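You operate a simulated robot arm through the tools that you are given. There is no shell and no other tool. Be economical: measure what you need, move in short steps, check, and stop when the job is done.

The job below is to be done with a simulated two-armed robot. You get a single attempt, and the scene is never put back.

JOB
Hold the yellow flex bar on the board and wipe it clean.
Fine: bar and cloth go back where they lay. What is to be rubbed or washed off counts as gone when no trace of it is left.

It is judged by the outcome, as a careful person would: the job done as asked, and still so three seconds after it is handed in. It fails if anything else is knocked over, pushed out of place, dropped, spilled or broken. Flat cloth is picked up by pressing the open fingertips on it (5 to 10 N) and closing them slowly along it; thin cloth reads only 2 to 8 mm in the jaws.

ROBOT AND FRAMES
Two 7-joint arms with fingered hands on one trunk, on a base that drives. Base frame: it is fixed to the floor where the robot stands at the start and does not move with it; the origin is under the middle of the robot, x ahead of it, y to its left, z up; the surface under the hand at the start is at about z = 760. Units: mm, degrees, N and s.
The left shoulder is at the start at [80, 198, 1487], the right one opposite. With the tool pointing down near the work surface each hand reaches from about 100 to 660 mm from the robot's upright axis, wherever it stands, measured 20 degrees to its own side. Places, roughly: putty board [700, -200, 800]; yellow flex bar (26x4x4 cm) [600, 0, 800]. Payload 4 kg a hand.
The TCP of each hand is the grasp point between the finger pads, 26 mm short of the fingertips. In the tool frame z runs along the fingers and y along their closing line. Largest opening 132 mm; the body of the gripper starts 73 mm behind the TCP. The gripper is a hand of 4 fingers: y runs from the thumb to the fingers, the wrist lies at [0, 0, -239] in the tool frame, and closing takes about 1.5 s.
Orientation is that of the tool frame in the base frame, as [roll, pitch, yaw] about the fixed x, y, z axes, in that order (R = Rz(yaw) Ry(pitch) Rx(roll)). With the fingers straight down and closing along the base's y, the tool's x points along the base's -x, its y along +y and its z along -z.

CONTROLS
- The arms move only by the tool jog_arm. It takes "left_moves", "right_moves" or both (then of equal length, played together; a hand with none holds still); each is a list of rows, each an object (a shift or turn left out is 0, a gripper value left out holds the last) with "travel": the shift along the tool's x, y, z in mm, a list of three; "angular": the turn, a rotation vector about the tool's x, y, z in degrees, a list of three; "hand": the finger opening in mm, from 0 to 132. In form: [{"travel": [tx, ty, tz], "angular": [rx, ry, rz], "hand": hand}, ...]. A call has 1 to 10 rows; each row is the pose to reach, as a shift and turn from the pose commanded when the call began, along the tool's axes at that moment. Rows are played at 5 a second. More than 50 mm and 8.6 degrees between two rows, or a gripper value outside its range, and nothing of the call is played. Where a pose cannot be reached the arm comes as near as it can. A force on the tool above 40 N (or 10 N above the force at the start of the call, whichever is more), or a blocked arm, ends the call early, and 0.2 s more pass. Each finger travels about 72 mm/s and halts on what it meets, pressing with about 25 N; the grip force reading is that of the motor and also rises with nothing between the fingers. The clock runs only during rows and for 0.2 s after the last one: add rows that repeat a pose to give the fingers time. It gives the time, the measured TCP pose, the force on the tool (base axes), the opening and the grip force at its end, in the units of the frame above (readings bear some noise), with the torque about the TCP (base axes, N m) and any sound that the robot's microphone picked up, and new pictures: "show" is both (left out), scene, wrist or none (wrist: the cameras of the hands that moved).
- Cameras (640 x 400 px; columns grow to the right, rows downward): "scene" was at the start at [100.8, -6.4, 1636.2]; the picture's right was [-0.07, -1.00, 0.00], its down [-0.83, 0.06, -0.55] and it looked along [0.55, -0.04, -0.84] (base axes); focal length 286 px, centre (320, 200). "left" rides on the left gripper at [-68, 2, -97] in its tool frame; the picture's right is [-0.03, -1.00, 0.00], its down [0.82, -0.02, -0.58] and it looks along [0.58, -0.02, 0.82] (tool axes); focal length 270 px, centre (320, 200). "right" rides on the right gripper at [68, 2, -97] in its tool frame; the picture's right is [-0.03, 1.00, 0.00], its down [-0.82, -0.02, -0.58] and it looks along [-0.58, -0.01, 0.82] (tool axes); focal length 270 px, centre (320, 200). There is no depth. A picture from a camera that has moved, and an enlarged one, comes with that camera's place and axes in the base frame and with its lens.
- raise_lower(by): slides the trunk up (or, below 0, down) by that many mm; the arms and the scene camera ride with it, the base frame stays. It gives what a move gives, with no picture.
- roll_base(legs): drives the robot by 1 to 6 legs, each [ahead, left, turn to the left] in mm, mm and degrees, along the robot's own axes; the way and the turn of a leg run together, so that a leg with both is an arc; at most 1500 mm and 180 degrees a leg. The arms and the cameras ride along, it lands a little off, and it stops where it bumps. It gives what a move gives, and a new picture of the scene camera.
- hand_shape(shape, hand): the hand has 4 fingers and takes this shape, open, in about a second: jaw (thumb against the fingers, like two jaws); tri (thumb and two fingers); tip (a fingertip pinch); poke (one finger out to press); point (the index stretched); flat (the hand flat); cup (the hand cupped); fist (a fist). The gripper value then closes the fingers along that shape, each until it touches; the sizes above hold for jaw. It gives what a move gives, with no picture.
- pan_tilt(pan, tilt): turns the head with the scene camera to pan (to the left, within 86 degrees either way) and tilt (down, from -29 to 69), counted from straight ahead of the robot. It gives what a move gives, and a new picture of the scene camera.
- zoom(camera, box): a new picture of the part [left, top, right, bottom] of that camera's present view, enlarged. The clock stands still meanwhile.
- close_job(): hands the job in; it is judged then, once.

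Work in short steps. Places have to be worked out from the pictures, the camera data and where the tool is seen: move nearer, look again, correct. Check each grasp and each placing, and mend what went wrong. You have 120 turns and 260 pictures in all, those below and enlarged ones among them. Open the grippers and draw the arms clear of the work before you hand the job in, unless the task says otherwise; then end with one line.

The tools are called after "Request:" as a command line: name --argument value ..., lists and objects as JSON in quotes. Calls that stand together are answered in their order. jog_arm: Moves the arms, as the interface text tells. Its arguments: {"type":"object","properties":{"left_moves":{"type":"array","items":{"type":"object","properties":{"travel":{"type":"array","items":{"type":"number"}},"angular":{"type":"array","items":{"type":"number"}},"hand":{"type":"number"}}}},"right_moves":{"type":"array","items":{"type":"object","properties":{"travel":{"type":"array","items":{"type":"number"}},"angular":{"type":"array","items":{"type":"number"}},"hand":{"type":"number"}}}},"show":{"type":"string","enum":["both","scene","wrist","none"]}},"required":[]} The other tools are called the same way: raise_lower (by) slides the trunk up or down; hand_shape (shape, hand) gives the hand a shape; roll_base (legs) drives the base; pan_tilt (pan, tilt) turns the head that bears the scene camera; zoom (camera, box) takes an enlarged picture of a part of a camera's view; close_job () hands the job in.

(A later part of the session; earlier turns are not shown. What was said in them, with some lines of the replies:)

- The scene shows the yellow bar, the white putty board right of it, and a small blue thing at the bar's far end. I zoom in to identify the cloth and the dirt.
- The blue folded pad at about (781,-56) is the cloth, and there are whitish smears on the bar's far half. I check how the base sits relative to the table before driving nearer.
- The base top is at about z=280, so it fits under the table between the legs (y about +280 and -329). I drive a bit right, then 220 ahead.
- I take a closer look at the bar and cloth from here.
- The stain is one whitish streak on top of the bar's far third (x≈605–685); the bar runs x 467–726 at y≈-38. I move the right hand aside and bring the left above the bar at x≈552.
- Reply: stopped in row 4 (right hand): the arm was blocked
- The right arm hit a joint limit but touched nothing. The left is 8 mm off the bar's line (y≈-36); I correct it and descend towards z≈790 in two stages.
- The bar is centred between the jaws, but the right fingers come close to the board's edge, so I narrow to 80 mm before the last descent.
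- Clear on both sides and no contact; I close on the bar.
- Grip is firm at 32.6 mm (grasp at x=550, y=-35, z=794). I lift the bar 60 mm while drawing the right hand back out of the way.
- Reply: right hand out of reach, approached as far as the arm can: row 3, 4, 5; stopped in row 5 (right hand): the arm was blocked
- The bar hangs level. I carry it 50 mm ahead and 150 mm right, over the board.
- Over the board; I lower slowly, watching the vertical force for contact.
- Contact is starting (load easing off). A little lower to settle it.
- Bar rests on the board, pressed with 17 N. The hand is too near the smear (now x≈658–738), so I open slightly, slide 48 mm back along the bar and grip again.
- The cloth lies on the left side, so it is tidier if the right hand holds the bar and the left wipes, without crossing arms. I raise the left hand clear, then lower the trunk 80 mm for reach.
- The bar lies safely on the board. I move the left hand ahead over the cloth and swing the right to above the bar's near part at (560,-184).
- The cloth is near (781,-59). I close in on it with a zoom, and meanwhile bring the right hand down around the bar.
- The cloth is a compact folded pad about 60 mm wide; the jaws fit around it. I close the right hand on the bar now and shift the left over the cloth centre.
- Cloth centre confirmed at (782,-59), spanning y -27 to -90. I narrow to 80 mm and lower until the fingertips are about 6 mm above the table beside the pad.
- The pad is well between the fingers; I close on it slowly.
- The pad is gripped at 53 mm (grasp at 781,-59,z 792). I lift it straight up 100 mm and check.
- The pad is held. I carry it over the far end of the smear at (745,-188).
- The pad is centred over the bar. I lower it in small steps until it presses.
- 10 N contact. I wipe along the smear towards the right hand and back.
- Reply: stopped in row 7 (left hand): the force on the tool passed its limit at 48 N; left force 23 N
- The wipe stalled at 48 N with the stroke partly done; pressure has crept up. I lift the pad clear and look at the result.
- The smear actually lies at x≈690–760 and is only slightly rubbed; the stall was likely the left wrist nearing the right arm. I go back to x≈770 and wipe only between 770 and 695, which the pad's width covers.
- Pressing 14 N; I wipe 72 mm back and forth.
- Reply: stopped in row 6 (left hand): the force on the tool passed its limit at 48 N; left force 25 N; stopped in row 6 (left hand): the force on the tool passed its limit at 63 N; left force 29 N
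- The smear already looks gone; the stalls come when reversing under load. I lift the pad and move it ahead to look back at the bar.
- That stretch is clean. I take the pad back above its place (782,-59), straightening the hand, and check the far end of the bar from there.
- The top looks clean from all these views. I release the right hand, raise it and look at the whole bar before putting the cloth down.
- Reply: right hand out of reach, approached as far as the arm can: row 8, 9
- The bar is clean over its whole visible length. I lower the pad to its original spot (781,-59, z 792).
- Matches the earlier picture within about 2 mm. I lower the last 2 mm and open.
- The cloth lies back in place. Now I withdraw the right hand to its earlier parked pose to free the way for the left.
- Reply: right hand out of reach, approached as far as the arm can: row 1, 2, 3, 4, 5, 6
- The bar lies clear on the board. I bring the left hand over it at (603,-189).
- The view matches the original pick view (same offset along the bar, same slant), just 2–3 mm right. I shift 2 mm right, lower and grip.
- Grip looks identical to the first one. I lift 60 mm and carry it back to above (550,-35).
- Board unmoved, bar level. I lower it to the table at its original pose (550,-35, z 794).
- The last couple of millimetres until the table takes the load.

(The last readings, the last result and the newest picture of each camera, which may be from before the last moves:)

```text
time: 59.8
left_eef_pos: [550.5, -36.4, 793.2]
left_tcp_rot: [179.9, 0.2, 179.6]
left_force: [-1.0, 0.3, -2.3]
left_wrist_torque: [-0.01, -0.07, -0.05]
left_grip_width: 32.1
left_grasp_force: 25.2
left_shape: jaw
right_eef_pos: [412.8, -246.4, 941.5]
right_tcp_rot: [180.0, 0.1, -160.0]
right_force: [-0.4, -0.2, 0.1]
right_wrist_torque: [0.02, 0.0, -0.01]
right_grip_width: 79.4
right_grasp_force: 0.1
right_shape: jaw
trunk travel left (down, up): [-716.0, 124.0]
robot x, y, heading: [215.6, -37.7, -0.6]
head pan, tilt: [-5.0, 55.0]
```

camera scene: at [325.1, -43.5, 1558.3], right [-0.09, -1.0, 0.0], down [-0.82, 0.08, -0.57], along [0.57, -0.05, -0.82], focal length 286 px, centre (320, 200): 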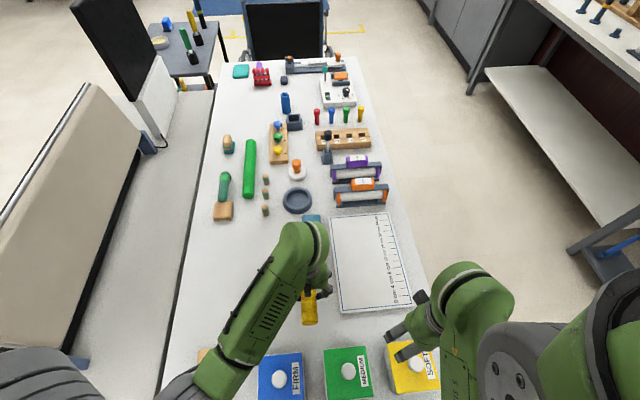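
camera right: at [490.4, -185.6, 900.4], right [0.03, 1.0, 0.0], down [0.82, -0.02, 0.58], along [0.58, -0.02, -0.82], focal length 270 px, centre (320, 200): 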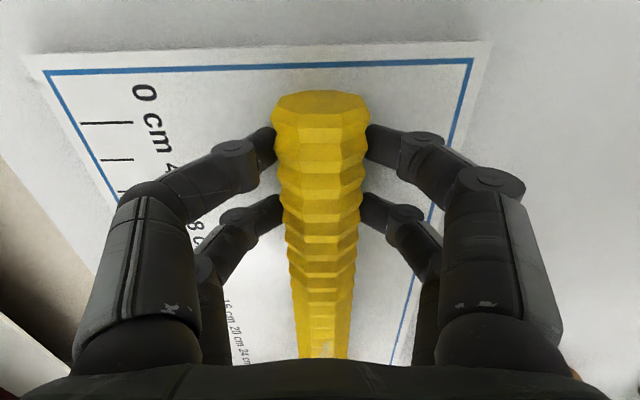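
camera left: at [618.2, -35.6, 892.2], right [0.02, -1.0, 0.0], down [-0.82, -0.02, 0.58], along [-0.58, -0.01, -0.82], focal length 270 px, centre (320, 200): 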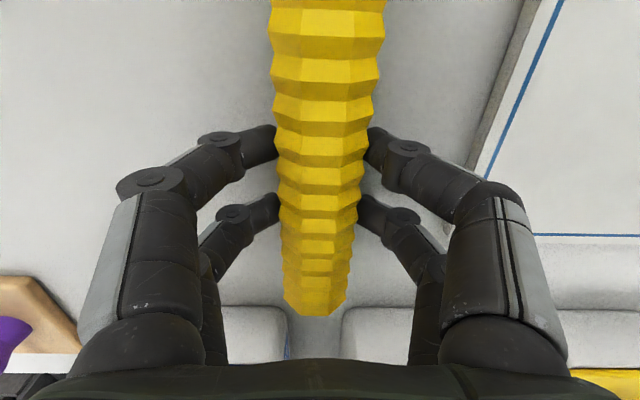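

The torque has dropped off, so it is touching; I go 1 mm further, open to 80 mm, and rise straight up.

Request:
jog_arm --left_moves '[{"travel": [0, 0, 1]}, {"travel": [0, 0, 1]}, {"hand": 50, "travel": [0, 0, 1]}, {"hand": 66, "travel": [0, 0, 0]}, {"hand": 80, "travel": [0, 0, 0]}, {"travel": [0, 0, 0]}]' --show "wrist"

Request:
jog_arm --left_moves '[{"travel": [0, 0, -15]}, {"travel": [0, 0, -50]}, {"travel": [0, 0, -90]}, {"travel": [0, 0, -130]}, {"travel": [20, 30, -150]}, {"travel": [30, 70, -150]}, {"travel": [30, 110, -150]}, {"travel": [30, 140, -150]}]' --show "none"

Request:
raise_lower --by 80

Request:
zoom --camera "scene" --box '[272, 210, 432, 350]'

Request:
zoom --camera "scene" --box '[0, 0, 640, 400]'

```text
time: 61.2
left_eef_pos: [550.3, -36.0, 792.1]
left_tcp_rot: [179.9, 0.2, 179.7]
left_force: [-0.8, -0.8, 0.0]
left_wrist_torque: [0.02, -0.01, -0.01]
left_grip_width: 79.6
left_grasp_force: 0.0
left_shape: jaw
right_eef_pos: [412.6, -245.5, 942.6]
right_tcp_rot: [-180.0, 0.2, -160.1]
right_force: [-0.3, 0.6, 0.2]
right_wrist_torque: [0.03, 0.03, -0.03]
right_grip_width: 79.5
right_grasp_force: 0.0
right_shape: jaw
trunk travel left (down, up): [-716.0, 124.0]
robot x, y, heading: [222.5, -39.5, -0.3]
head pan, tilt: [-5.0, 55.0]
camera left: at [618.1, -35.6, 889.1], right [0.02, -1.0, 0.0], down [-0.82, -0.02, 0.58], along [-0.58, -0.01, -0.82], focal length 270 px, centre (320, 200)
```

left: 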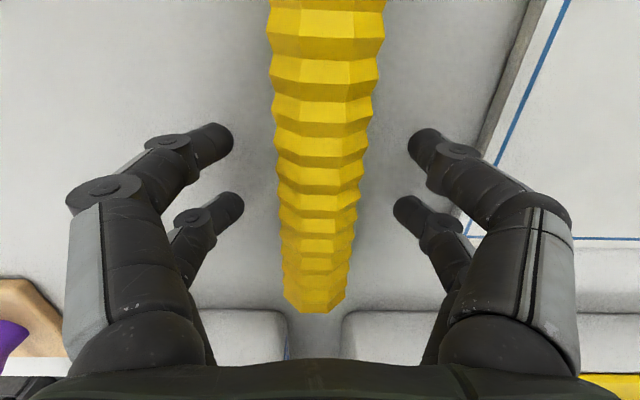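

```text
time: 63.0
left_eef_pos: [519.6, 106.6, 942.3]
left_tcp_rot: [179.9, 0.2, 179.5]
left_force: [0.3, 0.5, 1.4]
left_wrist_torque: [-0.03, -0.02, 0.0]
left_grip_width: 79.4
left_grasp_force: 0.0
left_shape: jaw
right_eef_pos: [412.7, -245.9, 942.4]
right_tcp_rot: [179.9, 0.1, -160.0]
right_force: [-0.5, 0.0, 0.7]
right_wrist_torque: [0.03, 0.0, -0.01]
right_grip_width: 79.7
right_grasp_force: 0.1
right_shape: jaw
trunk travel left (down, up): [-716.0, 124.0]
robot x, y, heading: [224.4, -32.8, -0.6]
head pan, tilt: [-5.0, 55.0]
```

```text
time: 64.1
left_eef_pos: [518.4, 105.0, 1023.4]
left_tcp_rot: [179.9, 0.2, 179.5]
left_force: [0.1, 0.8, -1.0]
left_wrist_torque: [0.03, 0.03, 0.02]
left_grip_width: 79.2
left_grasp_force: 0.0
left_shape: jaw
right_eef_pos: [412.7, -246.5, 1023.0]
right_tcp_rot: [180.0, 0.1, -160.1]
right_force: [0.4, 0.1, 0.6]
right_wrist_torque: [0.01, -0.03, 0.01]
right_grip_width: 79.5
right_grasp_force: 0.1
right_shape: jaw
trunk travel left (down, up): [-796.0, 44.0]
robot x, y, heading: [221.5, -33.1, -0.2]
head pan, tilt: [-5.0, 55.0]
```

```text
2.86 times, centred on (352, 280) of scene
camera zoom: at [324.6, -43.3, 1638.3], right [-0.09, -1.0, 0.0], down [-0.82, 0.08, -0.57], along [0.57, -0.05, -0.82], focal length 816 px, centre (229, -29)
```

zoom: 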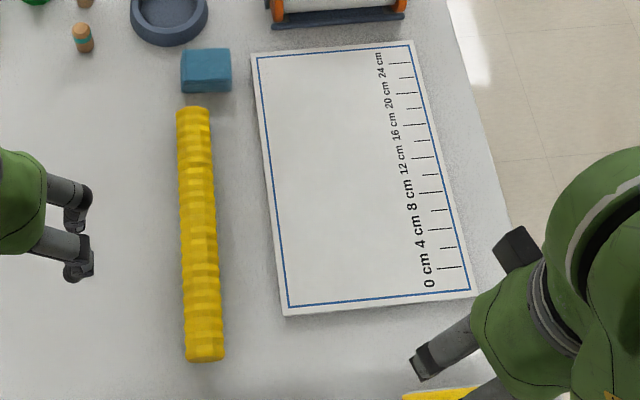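

```text
1.00 times, centred on (320, 200) of scene (not enlarged: the box is as wide or as high as the picture)
camera zoom: at [324.6, -43.3, 1638.3], right [-0.09, -1.0, 0.0], down [-0.82, 0.08, -0.57], along [0.57, -0.05, -0.82], focal length 286 px, centre (320, 200)
```

zoom: 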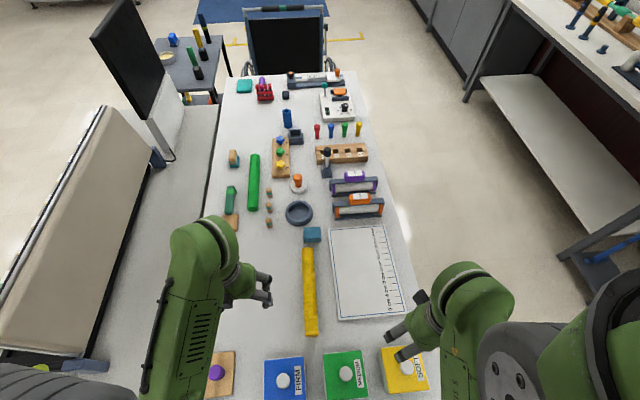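

Bar, cloth and board sit at the same pixels as at the start. A last close look for any trace on the bar, opening both hands fully.

Request:
jog_arm --left_moves '[{"hand": 120}, {"hand": 120}, {"hand": 120}]' --right_moves '[{"hand": 120}, {"hand": 120}, {"hand": 120}]' --show "wrist"

Request:
zoom --camera "scene" --box '[285, 235, 335, 300]'

Request:
zoom --camera "right" --box '[330, 170, 460, 330]'

```text
time: 64.9
left_eef_pos: [519.2, 107.3, 1022.5]
left_tcp_rot: [179.9, 0.2, 179.6]
left_force: [-0.2, 0.6, -0.4]
left_wrist_torque: [0.0, 0.01, 0.02]
left_grip_width: 119.7
left_grasp_force: 0.2
left_shape: jaw
right_eef_pos: [413.9, -246.2, 1022.2]
right_tcp_rot: [-179.9, 0.0, -160.1]
right_force: [0.6, 0.3, 0.9]
right_wrist_torque: [0.01, 0.01, -0.02]
right_grip_width: 119.6
right_grasp_force: 0.0
right_shape: jaw
trunk travel left (down, up): [-796.0, 44.0]
robot x, y, heading: [226.2, -37.7, -0.3]
head pan, tilt: [-5.0, 55.0]
camera right: at [347.0, -268.4, 1117.7], right [-0.32, 0.95, 0.0], down [0.77, 0.26, 0.58], along [0.55, 0.18, -0.82], focal length 270 px, centre (320, 200)
camera left: at [587.2, 106.1, 1119.6], right [0.02, -1.0, 0.0], down [-0.82, -0.02, 0.58], along [-0.58, -0.01, -0.82], focal length 270 px, centre (320, 200)
```

right: 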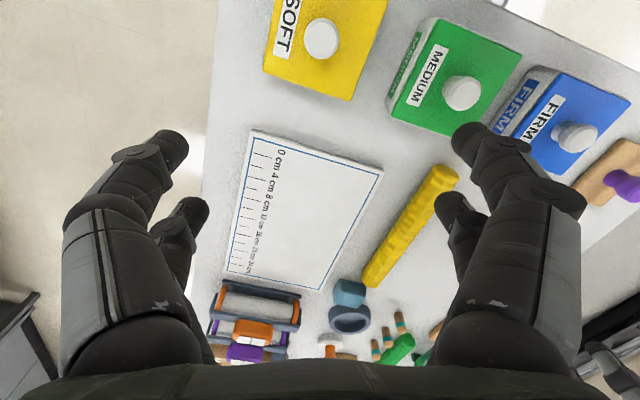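
left: 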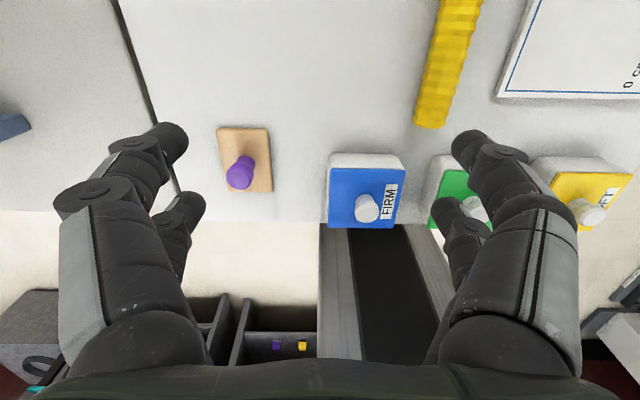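

```text
6.15 times, centred on (310, 268) of scene
camera zoom: at [324.6, -43.2, 1638.3], right [-0.09, -1.0, 0.0], down [-0.82, 0.08, -0.57], along [0.57, -0.05, -0.82], focal length 1757 px, centre (382, -215)
```

zoom: 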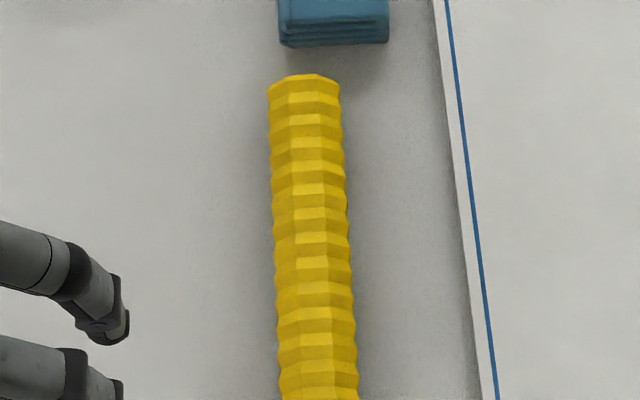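

```text
2.50 times, centred on (395, 250) of right
camera zoom: at [347.0, -268.4, 1117.7], right [-0.32, 0.95, 0.0], down [0.77, 0.26, 0.58], along [0.55, 0.18, -0.82], focal length 676 px, centre (132, 75)
```

zoom: 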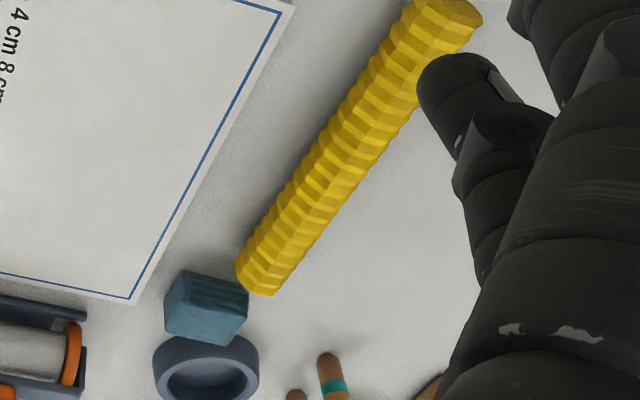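

No trace of the smear is left from either side. Everything is in place and both hands are open and clear, so I hand the job in.

Request:
close_job

```text
The job is handed in.
```

I held the yellow flex bar on the putty board and wiped it; no trace of the smear shows in any view, though I could not see the underside. The bar and cloth are back where they lay, to within a few millimetres by the pictures, and both hands are open and clear.
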